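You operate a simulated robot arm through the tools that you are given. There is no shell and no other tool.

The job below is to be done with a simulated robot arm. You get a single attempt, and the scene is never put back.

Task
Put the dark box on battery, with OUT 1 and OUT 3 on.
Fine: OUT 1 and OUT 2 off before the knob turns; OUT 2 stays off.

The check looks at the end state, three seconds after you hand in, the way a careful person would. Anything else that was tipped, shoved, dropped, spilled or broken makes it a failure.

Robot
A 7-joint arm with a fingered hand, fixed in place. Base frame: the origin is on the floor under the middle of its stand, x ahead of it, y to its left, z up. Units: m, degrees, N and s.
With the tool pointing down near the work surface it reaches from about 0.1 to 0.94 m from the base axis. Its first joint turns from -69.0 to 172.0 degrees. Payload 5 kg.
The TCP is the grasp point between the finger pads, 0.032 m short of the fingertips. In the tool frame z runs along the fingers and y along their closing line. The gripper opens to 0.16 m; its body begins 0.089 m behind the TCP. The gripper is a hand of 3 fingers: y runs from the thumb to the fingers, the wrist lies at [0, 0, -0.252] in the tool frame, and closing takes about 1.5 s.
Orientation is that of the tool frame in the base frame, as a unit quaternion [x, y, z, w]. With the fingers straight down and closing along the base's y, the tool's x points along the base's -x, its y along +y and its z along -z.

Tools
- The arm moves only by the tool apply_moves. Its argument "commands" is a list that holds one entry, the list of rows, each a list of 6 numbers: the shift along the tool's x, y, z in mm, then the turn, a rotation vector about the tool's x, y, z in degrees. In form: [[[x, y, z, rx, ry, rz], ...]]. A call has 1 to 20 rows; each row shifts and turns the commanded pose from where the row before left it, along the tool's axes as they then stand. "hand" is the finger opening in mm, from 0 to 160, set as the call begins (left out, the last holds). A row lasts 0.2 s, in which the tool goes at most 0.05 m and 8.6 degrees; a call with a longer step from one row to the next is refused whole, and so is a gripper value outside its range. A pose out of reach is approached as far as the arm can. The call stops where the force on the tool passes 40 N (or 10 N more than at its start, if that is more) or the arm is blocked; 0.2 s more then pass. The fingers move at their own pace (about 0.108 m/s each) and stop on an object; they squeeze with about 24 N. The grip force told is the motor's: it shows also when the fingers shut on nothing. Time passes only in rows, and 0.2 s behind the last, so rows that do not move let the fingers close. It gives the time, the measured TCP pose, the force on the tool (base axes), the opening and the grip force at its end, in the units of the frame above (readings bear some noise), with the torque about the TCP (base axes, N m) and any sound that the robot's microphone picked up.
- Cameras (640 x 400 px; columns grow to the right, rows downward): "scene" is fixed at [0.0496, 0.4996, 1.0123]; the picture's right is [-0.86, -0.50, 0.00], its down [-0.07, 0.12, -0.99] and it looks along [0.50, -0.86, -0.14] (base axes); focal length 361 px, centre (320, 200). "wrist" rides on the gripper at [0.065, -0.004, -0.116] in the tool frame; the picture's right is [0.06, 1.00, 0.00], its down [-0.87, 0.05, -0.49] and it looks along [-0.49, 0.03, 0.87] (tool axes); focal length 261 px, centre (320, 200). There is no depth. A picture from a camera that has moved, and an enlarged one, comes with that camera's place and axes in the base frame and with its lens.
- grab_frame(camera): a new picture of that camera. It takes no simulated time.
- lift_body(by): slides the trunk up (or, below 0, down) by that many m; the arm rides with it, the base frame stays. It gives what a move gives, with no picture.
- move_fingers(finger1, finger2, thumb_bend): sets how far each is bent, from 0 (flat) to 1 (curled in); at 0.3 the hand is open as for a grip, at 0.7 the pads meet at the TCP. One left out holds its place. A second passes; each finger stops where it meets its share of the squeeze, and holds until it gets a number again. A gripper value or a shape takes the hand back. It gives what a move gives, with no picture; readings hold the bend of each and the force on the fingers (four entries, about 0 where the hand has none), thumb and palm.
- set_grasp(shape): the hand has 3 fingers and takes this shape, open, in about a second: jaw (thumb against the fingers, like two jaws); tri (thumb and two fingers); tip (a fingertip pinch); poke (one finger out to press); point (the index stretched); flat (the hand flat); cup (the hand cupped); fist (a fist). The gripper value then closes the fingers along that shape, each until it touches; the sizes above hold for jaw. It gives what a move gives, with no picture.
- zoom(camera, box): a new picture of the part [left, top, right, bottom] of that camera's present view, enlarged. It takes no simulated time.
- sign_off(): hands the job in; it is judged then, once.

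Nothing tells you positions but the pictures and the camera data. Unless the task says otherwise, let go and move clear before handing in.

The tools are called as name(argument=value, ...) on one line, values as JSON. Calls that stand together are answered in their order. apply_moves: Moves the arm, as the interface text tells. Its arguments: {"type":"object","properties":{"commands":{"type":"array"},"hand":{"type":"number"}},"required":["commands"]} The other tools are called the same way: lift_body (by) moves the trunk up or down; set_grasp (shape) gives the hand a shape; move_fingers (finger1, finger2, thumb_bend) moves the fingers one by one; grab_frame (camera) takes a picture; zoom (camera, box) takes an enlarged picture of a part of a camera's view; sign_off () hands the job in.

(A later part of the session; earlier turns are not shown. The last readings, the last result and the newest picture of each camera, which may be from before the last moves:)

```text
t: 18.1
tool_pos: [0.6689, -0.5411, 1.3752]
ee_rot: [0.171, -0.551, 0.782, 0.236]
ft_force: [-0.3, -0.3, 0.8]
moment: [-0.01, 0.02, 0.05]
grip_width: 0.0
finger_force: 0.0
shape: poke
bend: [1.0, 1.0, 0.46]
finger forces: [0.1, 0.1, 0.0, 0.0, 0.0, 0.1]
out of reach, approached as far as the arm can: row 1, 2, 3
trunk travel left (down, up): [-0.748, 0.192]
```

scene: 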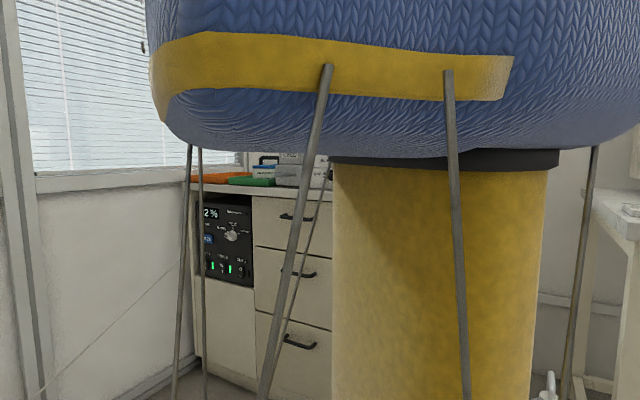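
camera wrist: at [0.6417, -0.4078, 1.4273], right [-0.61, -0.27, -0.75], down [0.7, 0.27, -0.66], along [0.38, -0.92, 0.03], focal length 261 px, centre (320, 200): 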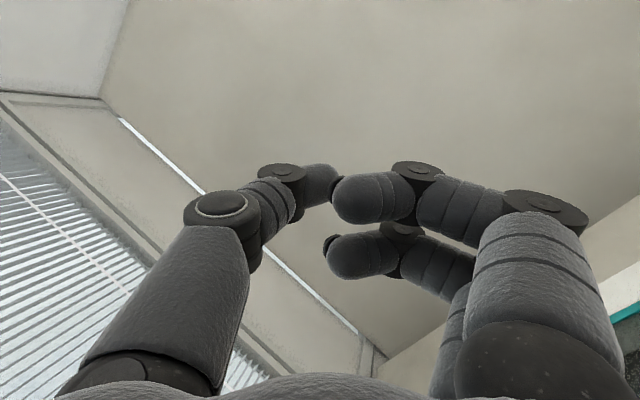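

apply_moves(commands=[[[25, 16.1, -31.8, 0, 0, 0], [25, 16.1, -31.8, 0, 0, 0], [25, 16.1, -31.8, 0, 0, 0], [0, 0, 0, 0, 0, 0]]])

grab_frame(camera="scene")

```text
t: 19.1
tool_pos: [0.5983, -0.5586, 1.3527]
ee_rot: [0.16, -0.545, 0.787, 0.242]
ft_force: [-0.1, 0.9, 0.2]
moment: [0.01, 0.0, 0.11]
grip_width: 0.0
finger_force: 0.1
shape: poke
bend: [1.0, 1.0, 0.46]
finger forces: [0.2, 0.0, 0.0, 0.1, 0.0, 0.0]
out of reach, approached as far as the arm can: row 1, 2, 3
trunk travel left (down, up): [-0.748, 0.192]
```

```text
taken
```

scene: 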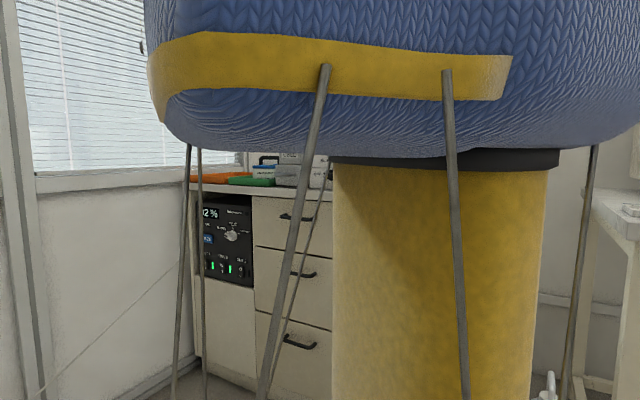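

The hand can't retract in y while it points at the wall. I'll yaw it about the wrist so it points diagonally towards +x and -y, which is nearer the working direction anyway.

apply_moves(commands=[[[-25.8, -17, 0, 3.87, -5.85, 2.66], [-25.8, -17, 0, 3.87, -5.85, 2.66], [-25.8, -17, 0, 3.87, -5.85, 2.66], [0, 0, 0, 0, 0, 0]]])

```text
t: 20.1
tool_pos: [0.6922, -0.5471, 1.3526]
ee_rot: [0.264, -0.505, 0.818, 0.084]
ft_force: [-0.2, 0.1, 0.4]
moment: [0.0, 0.03, 0.02]
grip_width: 0.0002
finger_force: 0.1
shape: poke
bend: [1.0, 1.0, 0.46]
finger forces: [0.0, 0.1, 0.0, 0.0, 0.0, 0.0]
trunk travel left (down, up): [-0.748, 0.192]
```

That tracked cleanly with no reach warnings. I'll continue the yaw and then bring the hand down and back.

apply_moves(commands=[[[-25.8, -17, 0, 3.87, -5.85, 2.66], [-25.8, -17, 0, 3.87, -5.85, 2.66], [-25.8, -17, 0, 3.87, -5.85, 2.66], [0, 0, 0, 0, 0, 0]]])

grab_frame(camera="scene")

grab_frame(camera="wrist")

```text
t: 21.1
tool_pos: [0.7942, -0.5156, 1.3649]
ee_rot: [0.358, -0.45, 0.815, -0.074]
ft_force: [0.5, -1.5, 0.1]
moment: [-0.02, -0.05, 0.01]
grip_width: 0.0001
finger_force: 0.0
shape: poke
bend: [1.0, 1.0, 0.46]
finger forces: [0.0, 0.0, 0.0, 0.0, 0.0, 0.0]
out of reach, approached as far as the arm can: row 3
trunk travel left (down, up): [-0.748, 0.192]
```

```text
taken
```

scene: 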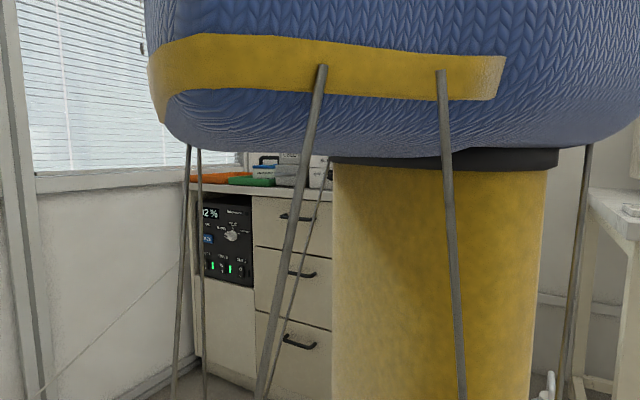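

```text
taken
camera wrist: at [0.672, -0.4646, 1.3624], right [-0.24, -0.61, -0.75], down [0.31, 0.69, -0.66], along [0.92, -0.39, 0.02], focal length 261 px, centre (320, 200)
```

wrist: 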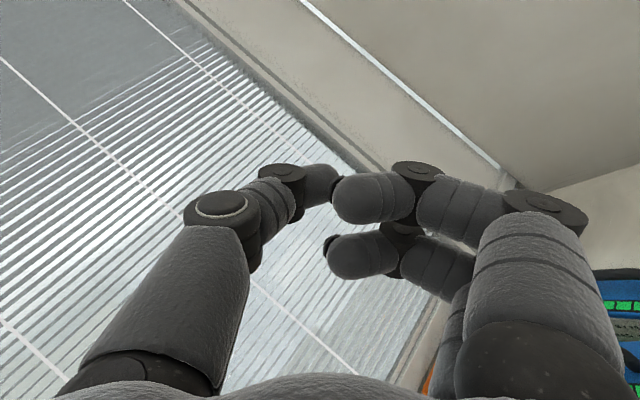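

The pose tracks within millimetres when it's reachable. Next I'll try moving the hand back from the cabinet (+y) and down, in small steps.

apply_moves(commands=[[[-23.6, -1.8, -27.2, 0, 0, 0], [-23.6, -1.8, -27.2, 0, 0, 0], [-23.6, -1.8, -27.2, 0, 0, 0], [0, 0, 0, 0, 0, 0]]])

```text
t: 22.1
tool_pos: [0.8113, -0.4921, 1.3627]
ee_rot: [0.357, -0.445, 0.817, -0.075]
ft_force: [-0.3, 0.3, 0.0]
moment: [-0.06, 0.0, -0.01]
grip_width: 0.0
finger_force: 0.1
shape: poke
bend: [1.0, 1.0, 0.46]
finger forces: [0.0, 0.0, 0.0, 0.0, 0.0, 0.0]
out of reach, approached as far as the arm can: row 1, 2, 3
trunk travel left (down, up): [-0.748, 0.192]
```

The wrist looks rolled far from its natural orientation, about 120°, which is probably what limits it. I'll roll the hand back about its own axis in steps.

apply_moves(commands=[[[0, 0, 0, 0, 0, 8], [0, 0, 0, 0, 0, 8], [0, 0, 0, 0, 0, 8], [0, 0, 0, 0, 0, 8], [0, 0, 0, 0, 0, 0]]])

```text
t: 23.3
tool_pos: [0.8103, -0.4943, 1.3633]
ee_rot: [0.22, -0.526, 0.765, -0.298]
ft_force: [0.2, -0.1, 0.4]
moment: [0.0, 0.01, 0.03]
grip_width: 0.0001
finger_force: 0.0
shape: poke
bend: [1.0, 1.0, 0.46]
finger forces: [0.0, 0.0, 0.0, 0.0, 0.0, 0.0]
trunk travel left (down, up): [-0.748, 0.192]
```

apply_moves(commands=[[[0, 0, 0, 0, 0, 8], [0, 0, 0, 0, 0, 8], [0, 0, 0, 0, 0, 8], [0, 0, 0, 0, 0, 8], [0, 0, 0, 0, 0, 8], [0, 0, 0, 0, 0, 0]]])

grab_frame(camera="scene")

grab_frame(camera="wrist")

```text
t: 24.7
tool_pos: [0.8112, -0.4952, 1.3629]
ee_rot: [0.027, -0.57, 0.617, -0.543]
ft_force: [0.4, 0.6, 0.1]
moment: [0.04, -0.03, -0.04]
grip_width: 0.0001
finger_force: 0.2
shape: poke
bend: [1.0, 1.0, 0.46]
finger forces: [0.1, 0.0, 0.0, 0.0, 0.1, 0.0]
trunk travel left (down, up): [-0.748, 0.192]
```

```text
taken
```

scene: 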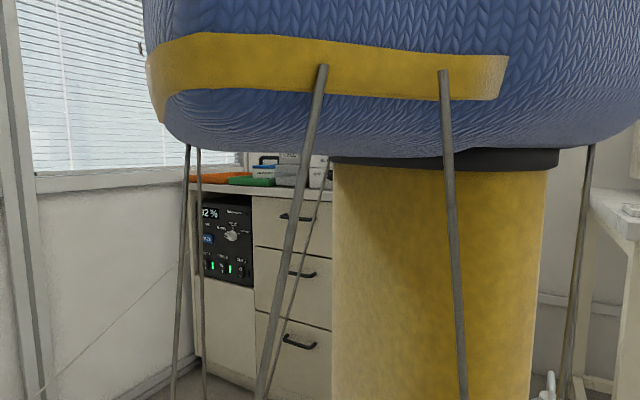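

```text
taken
camera wrist: at [0.7061, -0.4637, 1.2878], right [0.61, 0.19, -0.77], down [0.07, 0.95, 0.3], along [0.79, -0.24, 0.57], focal length 261 px, centre (320, 200)
```

wrist: 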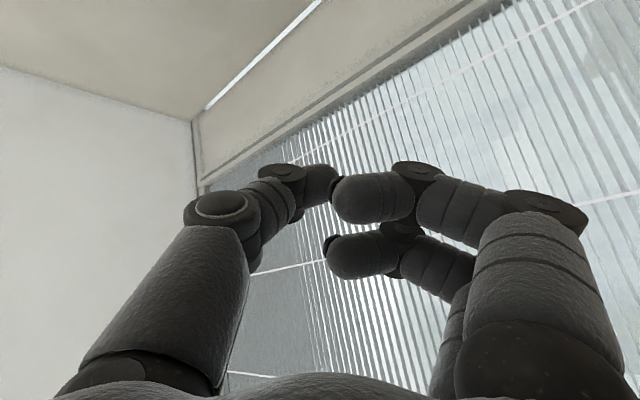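

Rolling tracked without trouble. Now I'll retry moving back from the cabinet and down.

apply_moves(commands=[[[-9.3, 21.8, -27.2, 0, 0, 0], [-9.3, 21.8, -27.2, 0, 0, 0], [-9.3, 21.8, -27.2, 0, 0, 0], [0, 0, 0, 0, 0, 0]]])

```text
t: 25.7
tool_pos: [0.8144, -0.4883, 1.3596]
ee_rot: [0.027, -0.571, 0.617, -0.541]
ft_force: [0.3, 0.2, -0.7]
moment: [-0.02, -0.02, -0.01]
grip_width: 0.0
finger_force: 0.0
shape: poke
bend: [1.0, 1.0, 0.46]
finger forces: [0.0, 0.0, 0.0, 0.0, 0.0, 0.0]
out of reach, approached as far as the arm can: row 1, 2, 3
trunk travel left (down, up): [-0.748, 0.192]
```

It still resists moving back, probably a shoulder limit. Moving ahead (+x) should relieve it, so I'll go +x first and then +y.

apply_moves(commands=[[[-12.3, 19.2, 19.6, 0, 0, 0], [-12.3, 19.2, 19.6, 0, 0, 0], [-12.3, 19.2, 19.6, 0, 0, 0], [-33.3, 26.3, -0.6, 0, 0, 0], [-33.3, 26.3, -0.6, 0, 0, 0], [-33.3, 26.3, -0.6, 0, 0, 0], [0, 0, 0, 0, 0, 0]]])

```text
t: 27.3
tool_pos: [0.9947, -0.394, 1.3628]
ee_rot: [0.029, -0.568, 0.617, -0.544]
ft_force: [-0.3, 0.6, 0.0]
moment: [0.02, 0.0, 0.0]
grip_width: 0.0
finger_force: 0.0
shape: poke
bend: [1.0, 1.0, 0.46]
finger forces: [0.1, 0.0, 0.0, 0.1, 0.1, 0.0]
trunk travel left (down, up): [-0.748, 0.192]
```

That worked with no reach warnings. I'll continue back and down.

apply_moves(commands=[[[-9.3, 21.8, -27.2, 0, 0, 0], [-9.3, 21.8, -27.2, 0, 0, 0], [-9.3, 21.8, -27.2, 0, 0, 0], [0, 0, 0, 0, 0, 0]]])

grab_frame(camera="scene")

grab_frame(camera="wrist")

```text
t: 28.3
tool_pos: [1.004, -0.3287, 1.3237]
ee_rot: [0.03, -0.571, 0.615, -0.543]
ft_force: [0.6, -0.3, 0.3]
moment: [0.01, -0.02, -0.01]
grip_width: 0.0
finger_force: 0.0
shape: poke
bend: [1.0, 1.0, 0.46]
finger forces: [0.0, 0.1, 0.0, 0.1, 0.0, 0.1]
out of reach, approached as far as the arm can: row 3
trunk travel left (down, up): [-0.748, 0.192]
```

```text
taken
```

scene: 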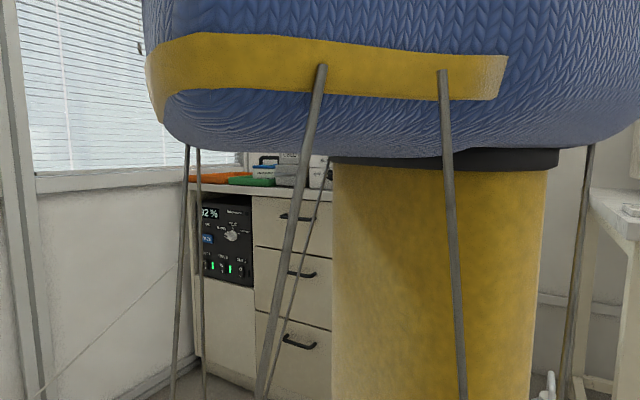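

```text
taken
camera wrist: at [0.8987, -0.2985, 1.2492], right [0.61, 0.2, -0.77], down [0.07, 0.95, 0.3], along [0.79, -0.23, 0.56], focal length 261 px, centre (320, 200)
```

wrist: 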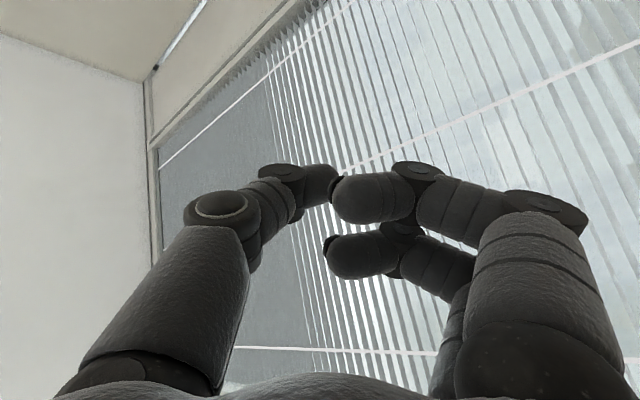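

Next I'll level the hand so the fingers point horizontally along (0.7, -0.7), pivoting about the wrist.

apply_moves(commands=[[[18.7, 23.4, 0, -5.33, 4.24, 0], [18.7, 23.4, 0, -5.33, 4.24, 0], [18.7, 23.4, 0, -5.33, 4.24, 0], [0, 0, 0, 0, 0, 0]]])

```text
t: 29.3
tool_pos: [1.0142, -0.3461, 1.2352]
ee_rot: [-0.035, 0.706, -0.531, 0.467]
ft_force: [0.0, 0.2, -0.1]
moment: [-0.03, -0.03, -0.02]
grip_width: 0.0
finger_force: 0.1
shape: poke
bend: [1.0, 1.0, 0.46]
finger forces: [0.0, 0.0, 0.0, 0.0, 0.1, 0.1]
trunk travel left (down, up): [-0.748, 0.192]
```

The hand is level and tracking well, clear of the cabinet by about 0.18 m. I'll lower the trunk in small stages and watch the force.

lift_body(by=-0.1)

grab_frame(camera="scene")

grab_frame(camera="wrist")

```text
t: 30.7
tool_pos: [1.0144, -0.3457, 1.1349]
ee_rot: [-0.035, 0.705, -0.531, 0.468]
ft_force: [-0.5, 0.2, 0.6]
moment: [0.03, 0.0, 0.01]
grip_width: 0.0003
finger_force: 0.0
shape: poke
bend: [1.0, 1.0, 0.46]
finger forces: [0.0, 0.1, 0.0, 0.1, 0.1, 0.1]
trunk travel left (down, up): [-0.648, 0.292]
```

```text
taken
```

scene: 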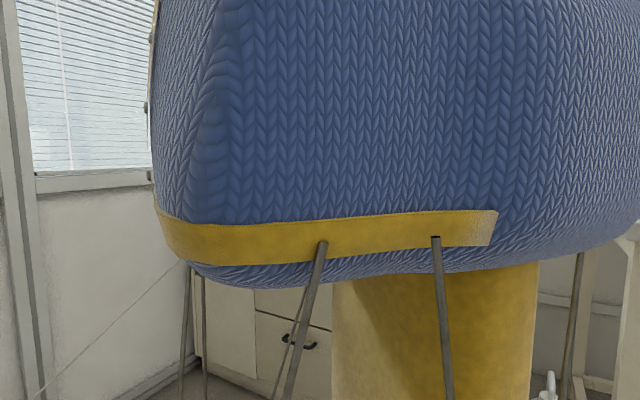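

```text
taken
camera wrist: at [0.8952, -0.3018, 1.0981], right [0.41, 0.4, -0.82], down [0.17, 0.85, 0.5], along [0.9, -0.34, 0.28], focal length 261 px, centre (320, 200)
```

wrist: 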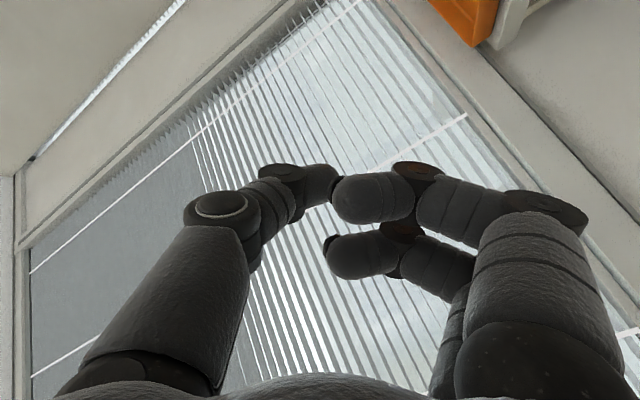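

lift_body(by=-0.15)

grab_frame(camera="wrist")

```text
t: 32.4
tool_pos: [1.0137, -0.3461, 0.9853]
ee_rot: [-0.036, 0.706, -0.531, 0.468]
ft_force: [-0.1, -0.2, -0.5]
moment: [0.01, 0.0, -0.01]
grip_width: 0.0
finger_force: 0.0
shape: poke
bend: [1.0, 1.0, 0.46]
finger forces: [0.1, 0.0, 0.1, 0.0, 0.0, 0.0]
trunk travel left (down, up): [-0.498, 0.442]
```

```text
taken
camera wrist: at [0.8952, -0.3018, 0.9481], right [0.41, 0.4, -0.82], down [0.17, 0.85, 0.5], along [0.9, -0.34, 0.28], focal length 261 px, centre (320, 200)
```

wrist: 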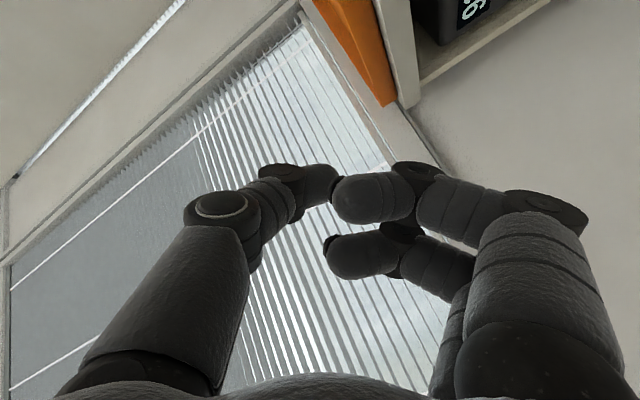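

Still no contact and the tracking is clean. The counter edge and the box's display are coming into the wrist view, so I'll keep lowering.

lift_body(by=-0.1)

lift_body(by=-0.1)

grab_frame(camera="scene")

grab_frame(camera="wrist")

```text
t: 33.8
tool_pos: [1.0135, -0.3469, 0.8843]
ee_rot: [-0.035, 0.705, -0.531, 0.468]
ft_force: [-0.3, -0.7, 0.4]
moment: [0.02, -0.01, 0.01]
grip_width: 0.0
finger_force: 0.0
shape: poke
bend: [1.0, 1.0, 0.46]
finger forces: [0.0, 0.1, 0.0, 0.0, 0.1, 0.0]
trunk travel left (down, up): [-0.398, 0.542]
```

```text
t: 35.1
tool_pos: [1.0137, -0.347, 0.7864]
ee_rot: [-0.035, 0.705, -0.532, 0.468]
ft_force: [-0.4, 0.3, -0.3]
moment: [0.01, -0.01, 0.02]
grip_width: 0.0
finger_force: 0.1
shape: poke
bend: [1.0, 1.0, 0.46]
finger forces: [0.0, 0.1, 0.0, 0.1, 0.0, 0.0]
trunk travel left (down, up): [-0.298, 0.642]
```

```text
taken
```

scene: 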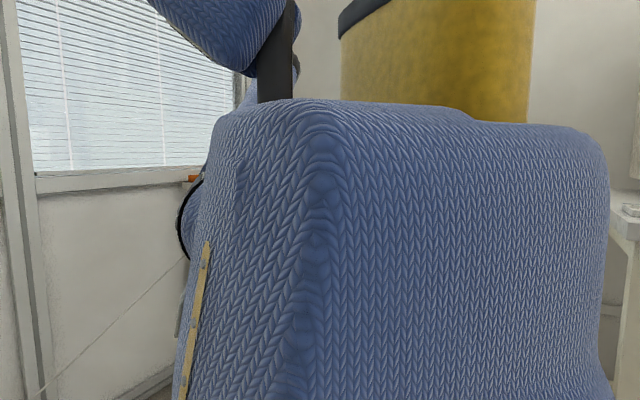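

```text
taken
camera wrist: at [0.8951, -0.3018, 0.7481], right [0.41, 0.4, -0.82], down [0.17, 0.85, 0.5], along [0.9, -0.34, 0.28], focal length 261 px, centre (320, 200)
```

wrist: 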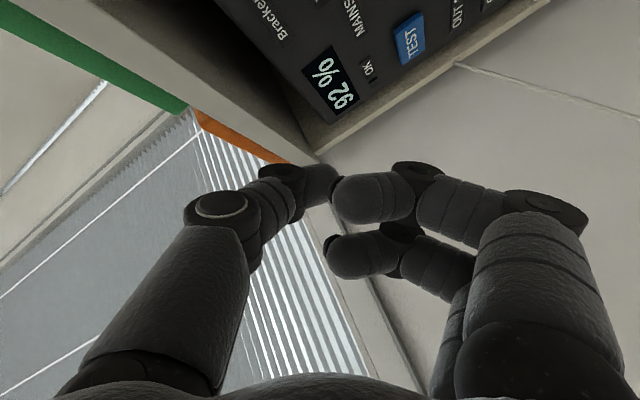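

The box is now in the wrist view, and nothing has been touched on the way down. I'll lower a bit more and try the "point" shape to see which finger extends.

lift_body(by=-0.12)

set_grasp(shape="point")

grab_frame(camera="wrist")

grab_frame(camera="scene")

```text
t: 36.6
tool_pos: [1.0142, -0.347, 0.6651]
ee_rot: [-0.036, 0.705, -0.531, 0.468]
ft_force: [-0.7, -0.5, 0.4]
moment: [-0.03, 0.01, 0.01]
grip_width: 0.0001
finger_force: 0.0
shape: poke
bend: [1.0, 1.0, 0.46]
finger forces: [0.1, 0.0, 0.0, 0.0, 0.0, 0.0]
trunk travel left (down, up): [-0.178, 0.762]
```

```text
t: 37.5
tool_pos: [1.0145, -0.3473, 0.6655]
ee_rot: [-0.036, 0.705, -0.532, 0.468]
ft_force: [0.0, 0.3, 0.4]
moment: [-0.01, -0.03, 0.01]
grip_width: 0.0001
finger_force: 0.1
shape: point
bend: [0.38, 1.0, 0.43]
finger forces: [0.0, 0.0, 0.0, 0.1, 0.0, 0.0]
trunk travel left (down, up): [-0.178, 0.762]
```

```text
taken
camera wrist: at [0.8952, -0.3018, 0.6278], right [0.41, 0.4, -0.82], down [0.17, 0.85, 0.5], along [0.9, -0.34, 0.28], focal length 261 px, centre (320, 200)
```

wrist: 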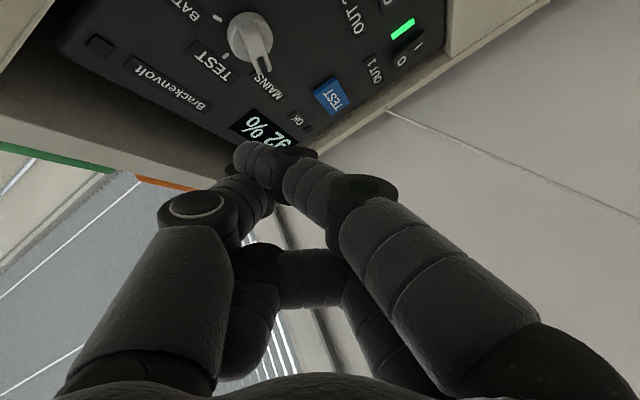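

```text
taken
```

scene: 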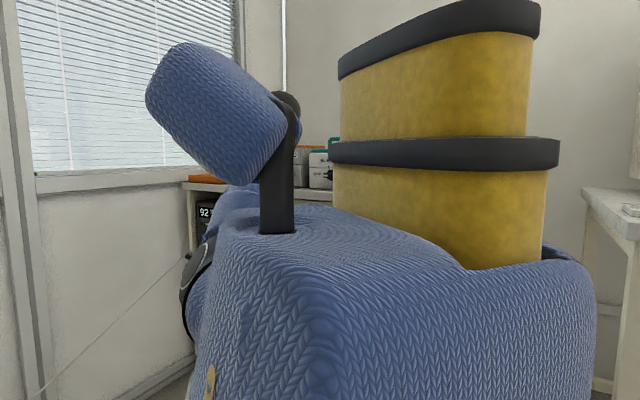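

The index finger extends in "point", the arm is steady, and the knob and OUT 1 are visible close up. I'll roll the hand so the fingers are on the lower, panel side with the camera above, and leave only the index out.

apply_moves(commands=[[[0, 0, 0, 0, 0, -8], [0, 0, 0, 0, 0, -8], [0, 0, 0, 0, 0, -8], [0, 0, 0, 0, 0, -8], [0, 0, 0, 0, 0, 0]]])

move_fingers(finger1=0.3, finger2=1.0, thumb_bend=0.9)

grab_frame(camera="wrist")

```text
t: 38.7
tool_pos: [1.0141, -0.3468, 0.6665]
ee_rot: [-0.228, 0.668, -0.64, 0.303]
ft_force: [0.3, -0.2, -0.9]
moment: [-0.01, 0.02, 0.0]
grip_width: 0.0
finger_force: 0.0
shape: point
bend: [0.37, 1.0, 0.43]
finger forces: [0.0, 0.0, 0.0, 0.0, 0.0, 0.0]
trunk travel left (down, up): [-0.178, 0.762]
```

```text
t: 39.7
tool_pos: [1.0156, -0.3475, 0.6648]
ee_rot: [-0.228, 0.668, -0.641, 0.302]
ft_force: [-0.6, -0.3, 0.7]
moment: [0.01, -0.03, 0.01]
grip_width: 0.0058
finger_force: 0.0
shape: fingers
bend: [0.89, 1.0, 0.83]
finger forces: [0.0, 0.1, 0.0, 0.1, 0.0, 0.1]
trunk travel left (down, up): [-0.178, 0.762]
```

```text
taken
camera wrist: at [0.8868, -0.3105, 0.6619], right [0.04, 0.03, -1.0], down [0.28, 0.96, 0.04], along [0.96, -0.28, 0.03], focal length 261 px, centre (320, 200)
```

wrist: 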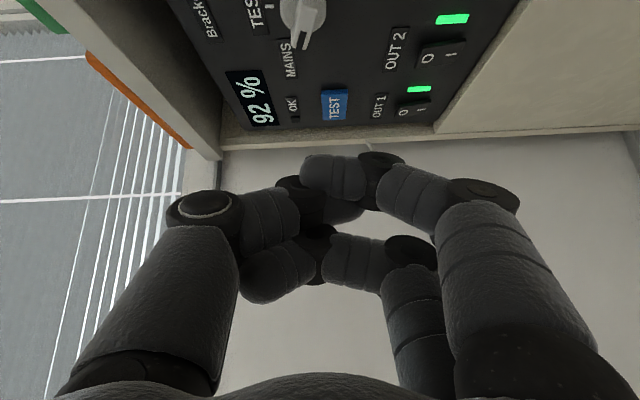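

The index ended up bent against the thumb. I'll open the thumb and index first, then check.

move_fingers(finger1=0.3, finger2=1.0, thumb_bend=0.3)

grab_frame(camera="wrist")

```text
t: 40.7
tool_pos: [1.0133, -0.3466, 0.6654]
ee_rot: [-0.228, 0.668, -0.64, 0.303]
ft_force: [0.1, 0.9, -0.2]
moment: [0.01, -0.01, -0.01]
grip_width: 0.0074
finger_force: 0.0
shape: fingers
bend: [0.65, 1.0, 0.68]
finger forces: [0.1, 0.1, 0.0, 0.0, 0.1, 0.1]
trunk travel left (down, up): [-0.178, 0.762]
```

```text
taken
camera wrist: at [0.8868, -0.3105, 0.6619], right [0.04, 0.03, -1.0], down [0.28, 0.96, 0.04], along [0.96, -0.28, 0.03], focal length 261 px, centre (320, 200)
```

wrist: 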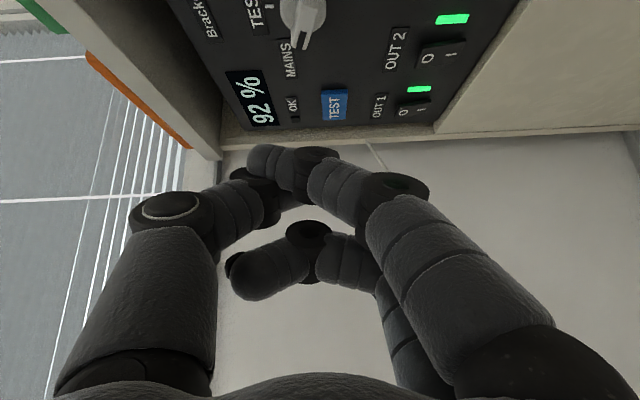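

move_fingers(finger1=0.3, finger2=1.0, thumb_bend=0.3)

grab_frame(camera="wrist")

```text
t: 41.7
tool_pos: [1.0143, -0.3474, 0.6659]
ee_rot: [-0.227, 0.668, -0.64, 0.303]
ft_force: [-0.1, 0.2, 0.1]
moment: [0.03, -0.03, 0.01]
grip_width: 0.0076
finger_force: 0.2
shape: fingers
bend: [0.63, 1.0, 0.66]
finger forces: [0.0, 0.0, 0.1, 0.0, 0.1, 0.1]
trunk travel left (down, up): [-0.178, 0.762]
```

```text
taken
camera wrist: at [0.8868, -0.3105, 0.6619], right [0.04, 0.03, -1.0], down [0.28, 0.96, 0.04], along [0.96, -0.28, 0.03], focal length 261 px, centre (320, 200)
```

wrist: 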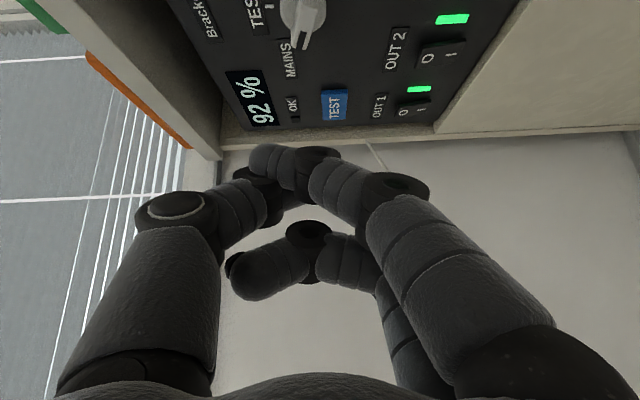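

The index and thumb seem interlocked, so I'll reopen the whole hand with the jaw shape (there's plenty of clearance) and then curl the others.

set_grasp(shape="jaw")

grab_frame(camera="wrist")

```text
t: 42.6
tool_pos: [1.0144, -0.3467, 0.6638]
ee_rot: [-0.228, 0.668, -0.64, 0.303]
ft_force: [1.2, -0.3, 0.5]
moment: [-0.01, 0.0, 0.02]
grip_width: 0.1077
finger_force: 0.1
shape: jaw
bend: [0.65, 0.3, 0.55]
finger forces: [0.0, 0.0, 0.0, 0.0, 0.1, 0.0]
trunk travel left (down, up): [-0.178, 0.762]
```

```text
taken
camera wrist: at [0.8868, -0.3105, 0.6619], right [0.04, 0.03, -1.0], down [0.28, 0.96, 0.04], along [0.96, -0.28, 0.03], focal length 261 px, centre (320, 200)
```

wrist: 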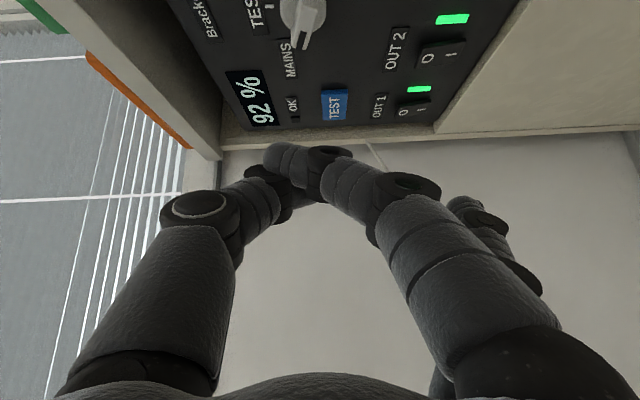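

move_fingers(finger1=1.0, finger2=0.3, thumb_bend=0.5)

grab_frame(camera="wrist")

```text
t: 43.6
tool_pos: [1.0142, -0.3459, 0.6649]
ee_rot: [-0.228, 0.667, -0.641, 0.304]
ft_force: [-0.7, 0.4, -0.3]
moment: [0.0, 0.03, 0.0]
grip_width: 0.0066
finger_force: 0.1
shape: fingers
bend: [0.75, 0.3, 0.71]
finger forces: [0.0, 0.0, 0.1, 0.0, 0.1, 0.1]
trunk travel left (down, up): [-0.178, 0.762]
```

```text
taken
camera wrist: at [0.8868, -0.3105, 0.6619], right [0.04, 0.03, -1.0], down [0.28, 0.96, 0.04], along [0.96, -0.28, 0.03], focal length 261 px, centre (320, 200)
```

wrist: 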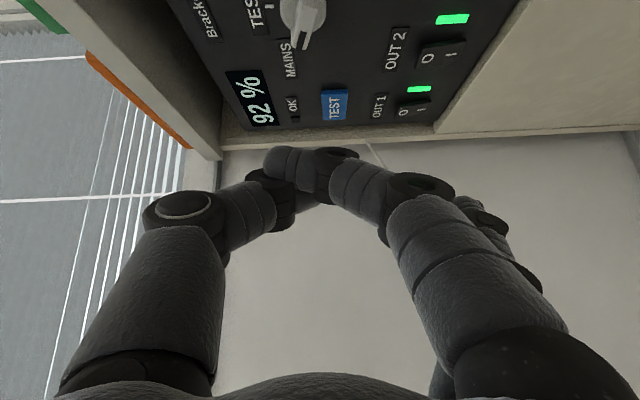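

The two are still jammed together. I'll try making a fist and then flattening the hand to free them.

set_grasp(shape="fist")

grab_frame(camera="wrist")

set_grasp(shape="flat")

grab_frame(camera="wrist")

```text
t: 44.5
tool_pos: [1.0147, -0.3476, 0.6656]
ee_rot: [-0.228, 0.668, -0.641, 0.303]
ft_force: [-0.1, 0.1, 0.4]
moment: [-0.01, 0.03, 0.01]
grip_width: 0.0
finger_force: 0.0
shape: fist
bend: [0.73, 0.76, 0.6]
finger forces: [0.1, 0.1, 0.0, 0.0, 0.1, 0.0]
trunk travel left (down, up): [-0.178, 0.762]
```

```text
taken
camera wrist: at [0.8868, -0.3105, 0.6619], right [0.04, 0.03, -1.0], down [0.28, 0.96, 0.04], along [0.96, -0.28, 0.03], focal length 261 px, centre (320, 200)
```

wrist: 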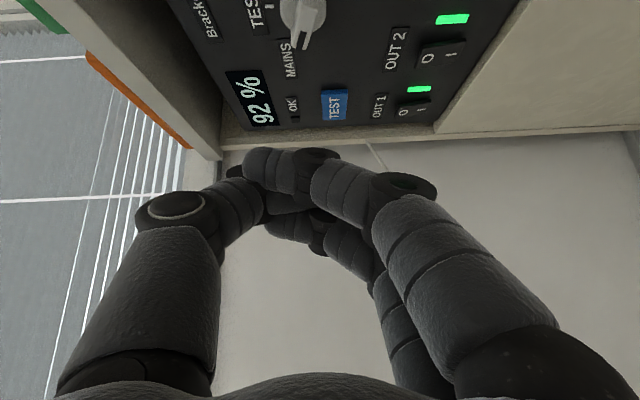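

```text
t: 45.4
tool_pos: [1.0151, -0.3474, 0.6659]
ee_rot: [-0.228, 0.668, -0.64, 0.304]
ft_force: [0.1, 0.1, -0.1]
moment: [-0.02, 0.02, -0.03]
grip_width: 0.1523
finger_force: 0.0
shape: flat
bend: [0.31, 0.31, 0.19]
finger forces: [0.0, 0.0, 0.0, 0.0, 0.0, 0.1]
trunk travel left (down, up): [-0.178, 0.762]
```

```text
taken
camera wrist: at [0.8868, -0.3105, 0.6619], right [0.04, 0.03, -1.0], down [0.28, 0.96, 0.04], along [0.96, -0.28, 0.03], focal length 261 px, centre (320, 200)
```

wrist: 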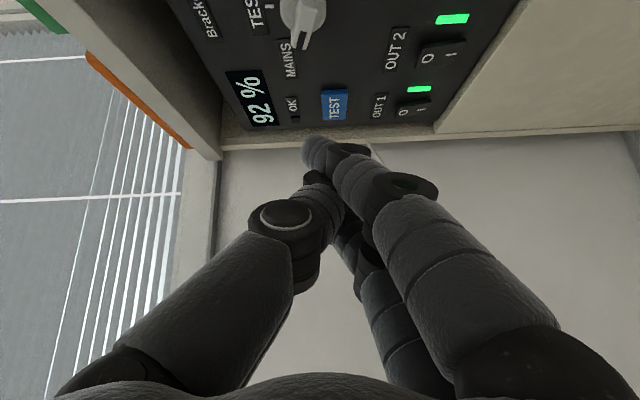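

The hand is freed: "flat" puts the fingers straight out. I'll go back to an open jaw, then curl only the second finger and the thumb, leaving the index straight.

set_grasp(shape="jaw")

move_fingers(finger1=0.3, finger2=1.0, thumb_bend=0.3)

grab_frame(camera="wrist")

```text
t: 46.3
tool_pos: [1.0155, -0.347, 0.6635]
ee_rot: [-0.228, 0.668, -0.64, 0.303]
ft_force: [0.0, 0.1, 0.1]
moment: [0.02, 0.01, 0.0]
grip_width: 0.0001
finger_force: 0.0
shape: jaw
bend: [0.61, 0.61, 0.44]
finger forces: [0.0, 0.0, 0.0, 0.0, 0.0, 0.1]
trunk travel left (down, up): [-0.178, 0.762]
```

```text
t: 47.3
tool_pos: [1.0141, -0.346, 0.6659]
ee_rot: [-0.228, 0.669, -0.64, 0.303]
ft_force: [-0.2, 0.6, -0.4]
moment: [-0.02, 0.0, -0.03]
grip_width: 0.0041
finger_force: 0.1
shape: fingers
bend: [0.4, 0.64, 0.44]
finger forces: [0.1, 0.1, 0.0, 0.0, 0.0, 0.0]
trunk travel left (down, up): [-0.178, 0.762]
```

```text
taken
camera wrist: at [0.8868, -0.3105, 0.6619], right [0.04, 0.03, -1.0], down [0.28, 0.96, 0.04], along [0.96, -0.28, 0.03], focal length 261 px, centre (320, 200)
```

wrist: 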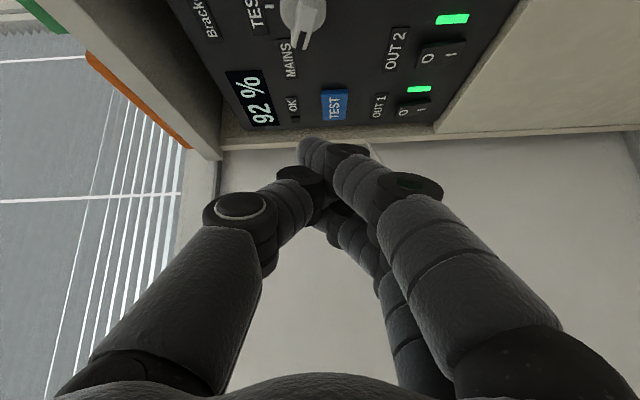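

The jaw came back closed, so I'll explicitly open the fingers to 160 mm while holding still.

apply_moves(commands=[[[0, 0, 0, 0, 0, 0], [0, 0, 0, 0, 0, 0], [0, 0, 0, 0, 0, 0], [0, 0, 0, 0, 0, 0], [0, 0, 0, 0, 0, 0], [0, 0, 0, 0, 0, 0], [0, 0, 0, 0, 0, 0], [0, 0, 0, 0, 0, 0]]], hand=160)

grab_frame(camera="wrist")

```text
t: 49.1
tool_pos: [1.0141, -0.3469, 0.6655]
ee_rot: [-0.228, 0.668, -0.64, 0.303]
ft_force: [0.9, 0.3, 0.1]
moment: [-0.04, -0.01, 0.0]
grip_width: 0.1596
finger_force: 0.1
shape: jaw
bend: [0.3, 0.3, 0.3]
finger forces: [0.0, 0.0, 0.0, 0.0, 0.0, 0.0]
trunk travel left (down, up): [-0.178, 0.762]
```

```text
taken
camera wrist: at [0.8868, -0.3105, 0.6619], right [0.04, 0.03, -1.0], down [0.28, 0.96, 0.04], along [0.96, -0.28, 0.03], focal length 261 px, centre (320, 200)
```

wrist: 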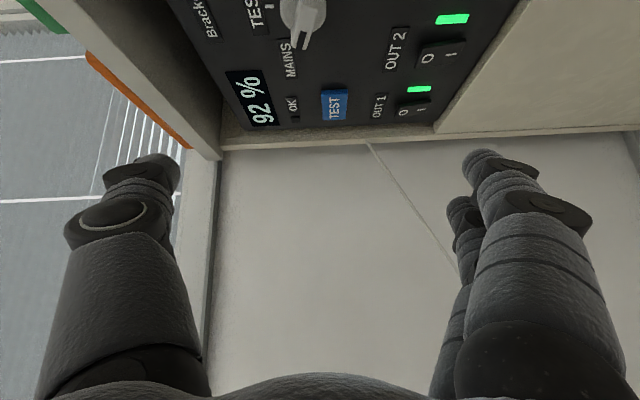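

Fully open and free. Now I'll curl the thumb alone, then the second finger.

move_fingers(finger2=1.0)

grab_frame(camera="wrist")

```text
t: 50.1
tool_pos: [1.0147, -0.3474, 0.6647]
ee_rot: [-0.228, 0.668, -0.64, 0.303]
ft_force: [-0.2, -0.6, -0.6]
moment: [-0.01, 0.01, 0.0]
grip_width: 0.1685
finger_force: 0.1
shape: fingers
bend: [0.3, 1.0, 0.3]
finger forces: [0.1, 0.0, 0.0, 0.0, 0.0, 0.1]
trunk travel left (down, up): [-0.178, 0.762]
```

```text
taken
camera wrist: at [0.8868, -0.3105, 0.6619], right [0.04, 0.03, -1.0], down [0.28, 0.96, 0.04], along [0.96, -0.28, 0.03], focal length 261 px, centre (320, 200)
```

wrist: 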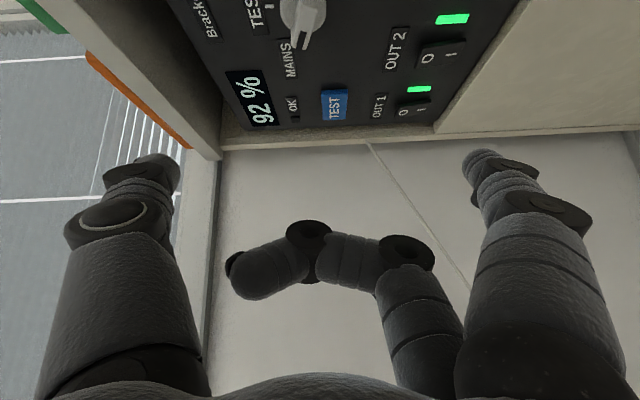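

move_fingers(thumb_bend=0.9)

grab_frame(camera="wrist")

```text
t: 51.1
tool_pos: [1.0138, -0.3466, 0.6648]
ee_rot: [-0.227, 0.669, -0.64, 0.303]
ft_force: [0.5, 0.4, -1.1]
moment: [0.0, 0.0, 0.01]
grip_width: 0.0669
finger_force: 0.1
shape: fingers
bend: [0.3, 1.0, 0.85]
finger forces: [0.1, 0.0, 0.1, 0.0, 0.1, 0.0]
trunk travel left (down, up): [-0.178, 0.762]
```

```text
taken
camera wrist: at [0.8868, -0.3105, 0.6619], right [0.04, 0.03, -1.0], down [0.28, 0.96, 0.04], along [0.96, -0.28, 0.03], focal length 261 px, centre (320, 200)
```

wrist: 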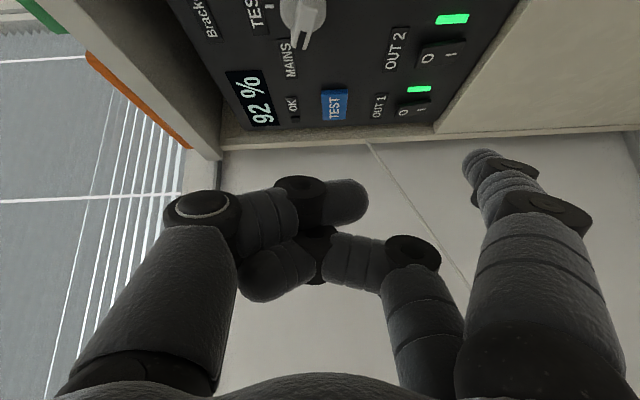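

The index alone is now straight out, below the camera axis, with the other digits curled. I'll zoom on the panel from here to refine the rocker and knob positions.

zoom(camera="wrist", box=[180, 0, 540, 160])

zoom(camera="wrist", box=[350, 0, 510, 130])

```text
1.78 times, centred on (360, 80) of wrist
camera zoom: at [0.8868, -0.3105, 0.6619], right [0.04, 0.03, -1.0], down [0.28, 0.96, 0.04], along [0.96, -0.28, 0.03], focal length 463 px, centre (249, 413)
```

zoom: 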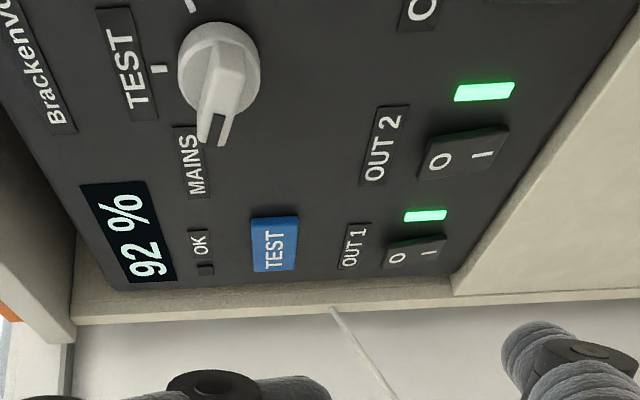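

```text
3.08 times, centred on (430, 65) of wrist
camera zoom: at [0.8868, -0.3105, 0.6619], right [0.04, 0.03, -1.0], down [0.28, 0.96, 0.04], along [0.96, -0.28, 0.03], focal length 802 px, centre (-18, 615)
```

zoom: 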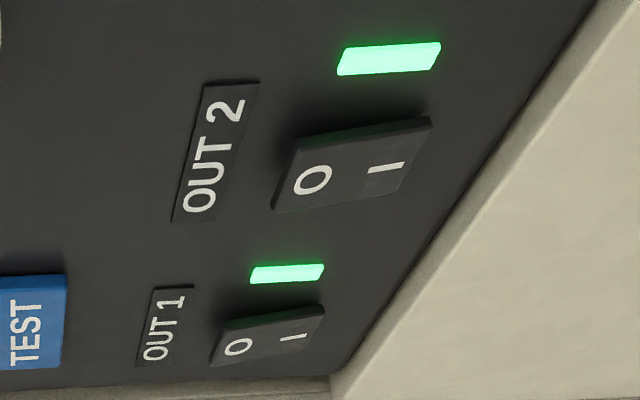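

The O end of OUT 1 comes out at about (1.225, -0.54, 0.54) and OUT 2's at (1.125, -0.54, 0.54), with the panel at y ≈ -0.55. I'll yaw the hand a little squarer to the panel and roll it so the camera sits higher and clear of the knob.

apply_moves(commands=[[[0, 0, 0, 0.8, 6.95, 0], [0, 0, 0, 0.8, 6.95, 0], [0, 0, 0, 0, 0, -8], [0, 0, 0, 0, 0, -8], [0, 0, 0, 0, 0, -8], [0, 0, 0, 0, 0, -8], [0, 0, 0, 0, 0, 0]]])

grab_frame(camera="wrist")

```text
t: 52.7
tool_pos: [1.0144, -0.3471, 0.6643]
ee_rot: [0.33, -0.624, 0.708, -0.029]
ft_force: [0.4, 0.5, 0.1]
moment: [0.0, 0.02, 0.01]
grip_width: 0.0668
finger_force: 0.1
shape: fingers
bend: [0.3, 1.0, 0.85]
finger forces: [0.0, 0.1, 0.0, 0.0, 0.0, 0.0]
trunk travel left (down, up): [-0.178, 0.762]
```

```text
taken
camera wrist: at [0.9066, -0.2767, 0.6964], right [-0.42, -0.25, -0.87], down [0.41, 0.81, -0.42], along [0.81, -0.54, -0.24], focal length 261 px, centre (320, 200)
```

wrist: 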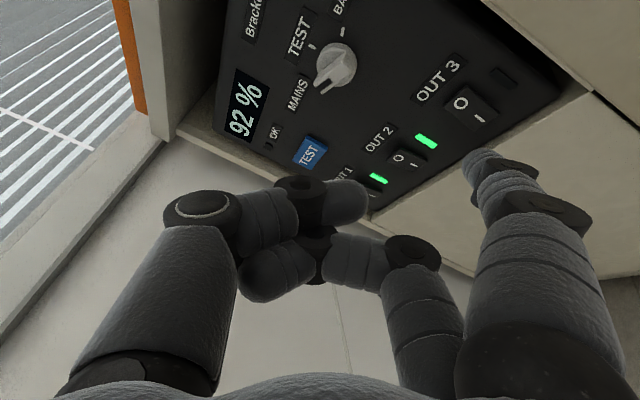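

The whole panel is visible now, including OUT 3 and the knob. I'll move ahead, staying well off the panel, to line the fingertip up in front of OUT 1.

apply_moves(commands=[[[-35.9, -7.1, 20.6, 0, 0, 0], [-35.9, -7.1, 20.6, 0, 0, 0], [-35.9, -7.1, 20.6, 0, 0, 0], [0, 0, 0, 0, 0, 0]]])

grab_frame(camera="wrist")

```text
t: 53.7
tool_pos: [1.1336, -0.3455, 0.638]
ee_rot: [0.33, -0.624, 0.708, -0.031]
ft_force: [0.2, 0.4, -0.8]
moment: [-0.05, 0.01, -0.02]
grip_width: 0.0668
finger_force: 0.1
shape: fingers
bend: [0.3, 1.0, 0.85]
finger forces: [0.0, 0.1, 0.0, 0.0, 0.0, 0.1]
trunk travel left (down, up): [-0.178, 0.762]
```

```text
taken
camera wrist: at [1.0261, -0.2749, 0.67], right [-0.42, -0.25, -0.87], down [0.41, 0.81, -0.42], along [0.81, -0.54, -0.24], focal length 261 px, centre (320, 200)
```

wrist: 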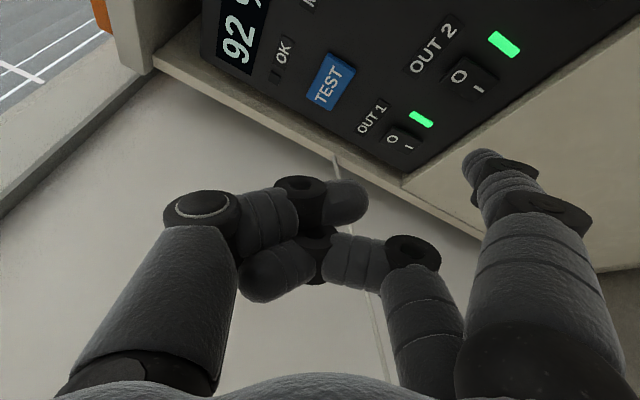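

Tracking is good and OUT 1 is in clear view. I'll bring the fingertip to about 4 cm in front of OUT 1's O end.

apply_moves(commands=[[[-16.1, -0.6, 37.2, 0, 0, 0], [-16.1, -0.6, 37.2, 0, 0, 0], [-16.1, -0.6, 37.2, 0, 0, 0], [0, 0, 0, 0, 0, 0]]])

grab_frame(camera="wrist")

grab_frame(camera="scene")

```text
t: 54.7
tool_pos: [1.2303, -0.4162, 0.6323]
ee_rot: [0.329, -0.62, 0.711, -0.029]
ft_force: [-0.5, -0.3, 0.4]
moment: [0.02, 0.01, -0.02]
grip_width: 0.0667
finger_force: 0.1
shape: fingers
bend: [0.3, 1.0, 0.85]
finger forces: [0.0, 0.0, 0.0, 0.0, 0.1, 0.0]
trunk travel left (down, up): [-0.178, 0.762]
```

```text
taken
camera wrist: at [1.1217, -0.3451, 0.6631], right [-0.41, -0.26, -0.87], down [0.41, 0.8, -0.43], along [0.81, -0.54, -0.23], focal length 261 px, centre (320, 200)
```

wrist: 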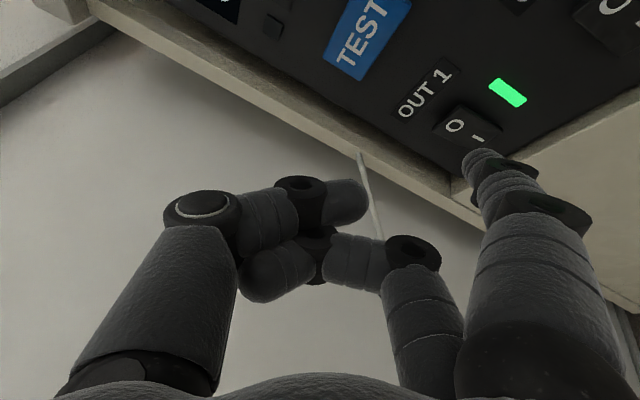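

```text
taken
```

scene: 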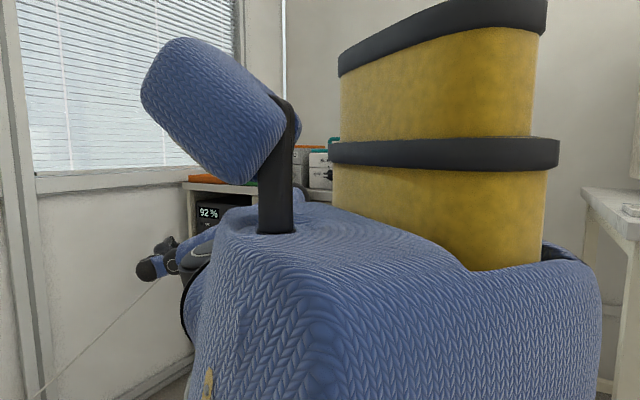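

The fingertip is slightly above and in front of OUT 1. I'll shift it down onto the O end's line before pressing.

apply_moves(commands=[[[-12, 8, 16, 0, 0, 0], [-12, 8, 16, 0, 0, 0], [0, 0, 0, 0, 0, 0]]])

zoom(camera="wrist", box=[360, 40, 600, 190])

```text
t: 55.7
tool_pos: [1.2763, -0.437, 0.5573]
ee_rot: [0.343, -0.626, 0.7, -0.026]
ft_force: [2.3, 11.5, -10.2]
moment: [-0.64, -0.56, -0.68]
grip_width: 0.0666
finger_force: 0.0
shape: fingers
bend: [0.3, 1.0, 0.85]
finger forces: [0.0, 0.0, 0.0, 0.1, 0.0, 0.0]
trunk travel left (down, up): [-0.178, 0.762]
stopped in row 3: the arm was blocked; the commanded pose is now the measured one
```

```text
2.67 times, centred on (480, 115) of wrist
camera zoom: at [1.1685, -0.3676, 0.5922], right [-0.44, -0.24, -0.86], down [0.39, 0.81, -0.43], along [0.81, -0.53, -0.26], focal length 695 px, centre (-107, 427)
```

zoom: 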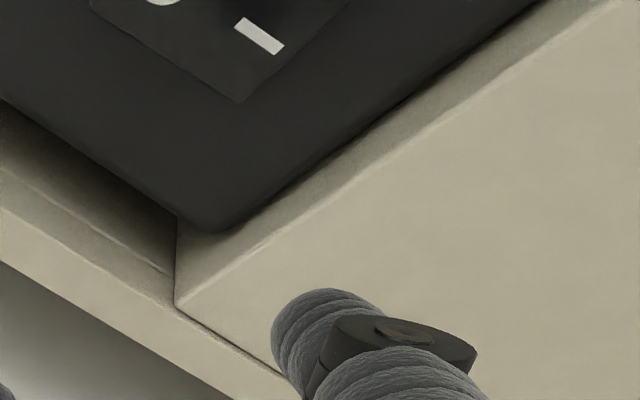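

The hand dropped about 5 cm more than commanded with contact force. It looks like the body tips forward when the arm reaches far out. I'll retract at once towards the robot.

apply_moves(commands=[[[24.2, 0.3, -41.7, 0, 0, 0], [24.2, 0.3, -41.7, 0, 0, 0], [24.2, 0.3, -41.7, 0, 0, 0], [24.2, 0.3, -41.7, 0, 0, 0]]])

grab_frame(camera="scene")

grab_frame(camera="wrist")

```text
t: 56.6
tool_pos: [1.0544, -0.4699, 0.4717]
ee_rot: [0.344, -0.653, 0.672, 0.061]
ft_force: [-11.9, -13.9, 8.4]
moment: [0.97, 0.32, 1.86]
grip_width: 0.0663
finger_force: 0.0
shape: fingers
bend: [0.3, 1.0, 0.85]
finger forces: [0.0, 0.0, 0.0, 0.0, 0.0, 0.0]
trunk travel left (down, up): [-0.178, 0.762]
stopped in row 4: the arm was blocked; the commanded pose is now the measured one
```

```text
taken
```

scene: 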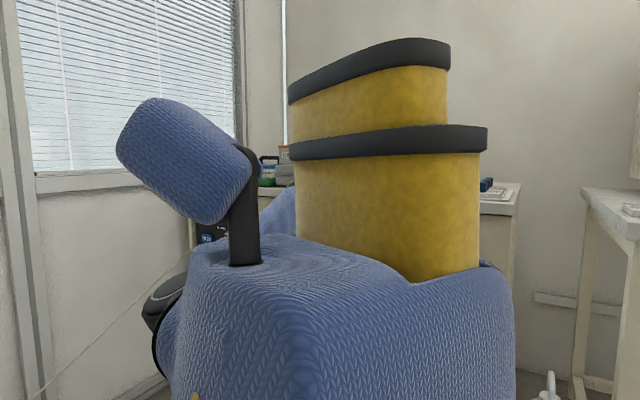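

```text
taken
camera wrist: at [0.9641, -0.3877, 0.5215], right [-0.58, -0.16, -0.8], down [0.44, 0.76, -0.47], along [0.69, -0.63, -0.37], focal length 261 px, centre (320, 200)
```

wrist: 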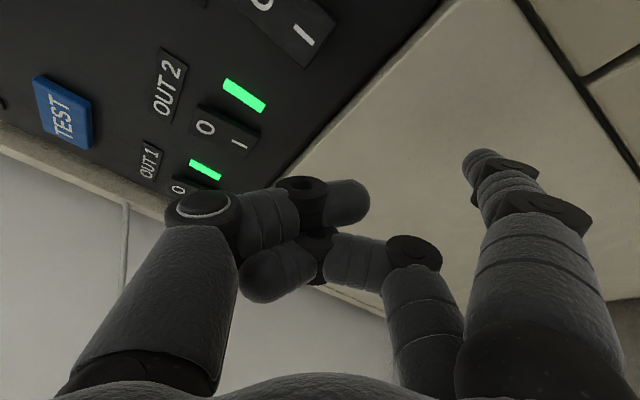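

The body is indeed rocking on its stand. I'll freeze the arm joints with a finger call and let it settle.

move_fingers(finger1=0.3)

grab_frame(camera="scene")

grab_frame(camera="wrist")

```text
t: 56.9
tool_pos: [1.0039, -0.499, 0.6379]
ee_rot: [0.346, -0.602, 0.717, 0.053]
ft_force: [179.7, 150.0, -60.8]
moment: [14.8, -12.66, 0.14]
grip_width: 0.059
finger_force: 327.2
shape: fingers
bend: [0.0, 1.0, 0.85]
finger forces: [655.5, 0.0, 0.0, 0.0, 0.1, 0.1]
trunk travel left (down, up): [-0.178, 0.762]
stopped: the arm was blocked; the commanded pose is now the measured one
```

```text
taken
```

scene: 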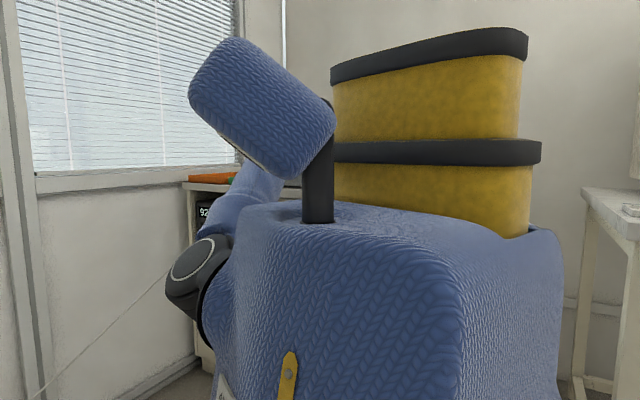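

```text
taken
camera wrist: at [0.9063, -0.4174, 0.6741], right [-0.54, -0.29, -0.79], down [0.42, 0.72, -0.55], along [0.73, -0.63, -0.27], focal length 261 px, centre (320, 200)
```

wrist: 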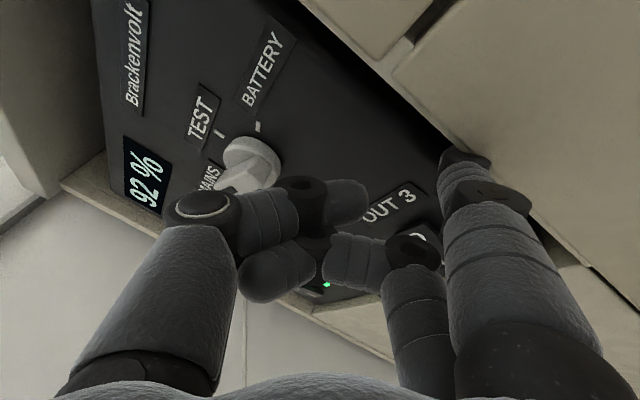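

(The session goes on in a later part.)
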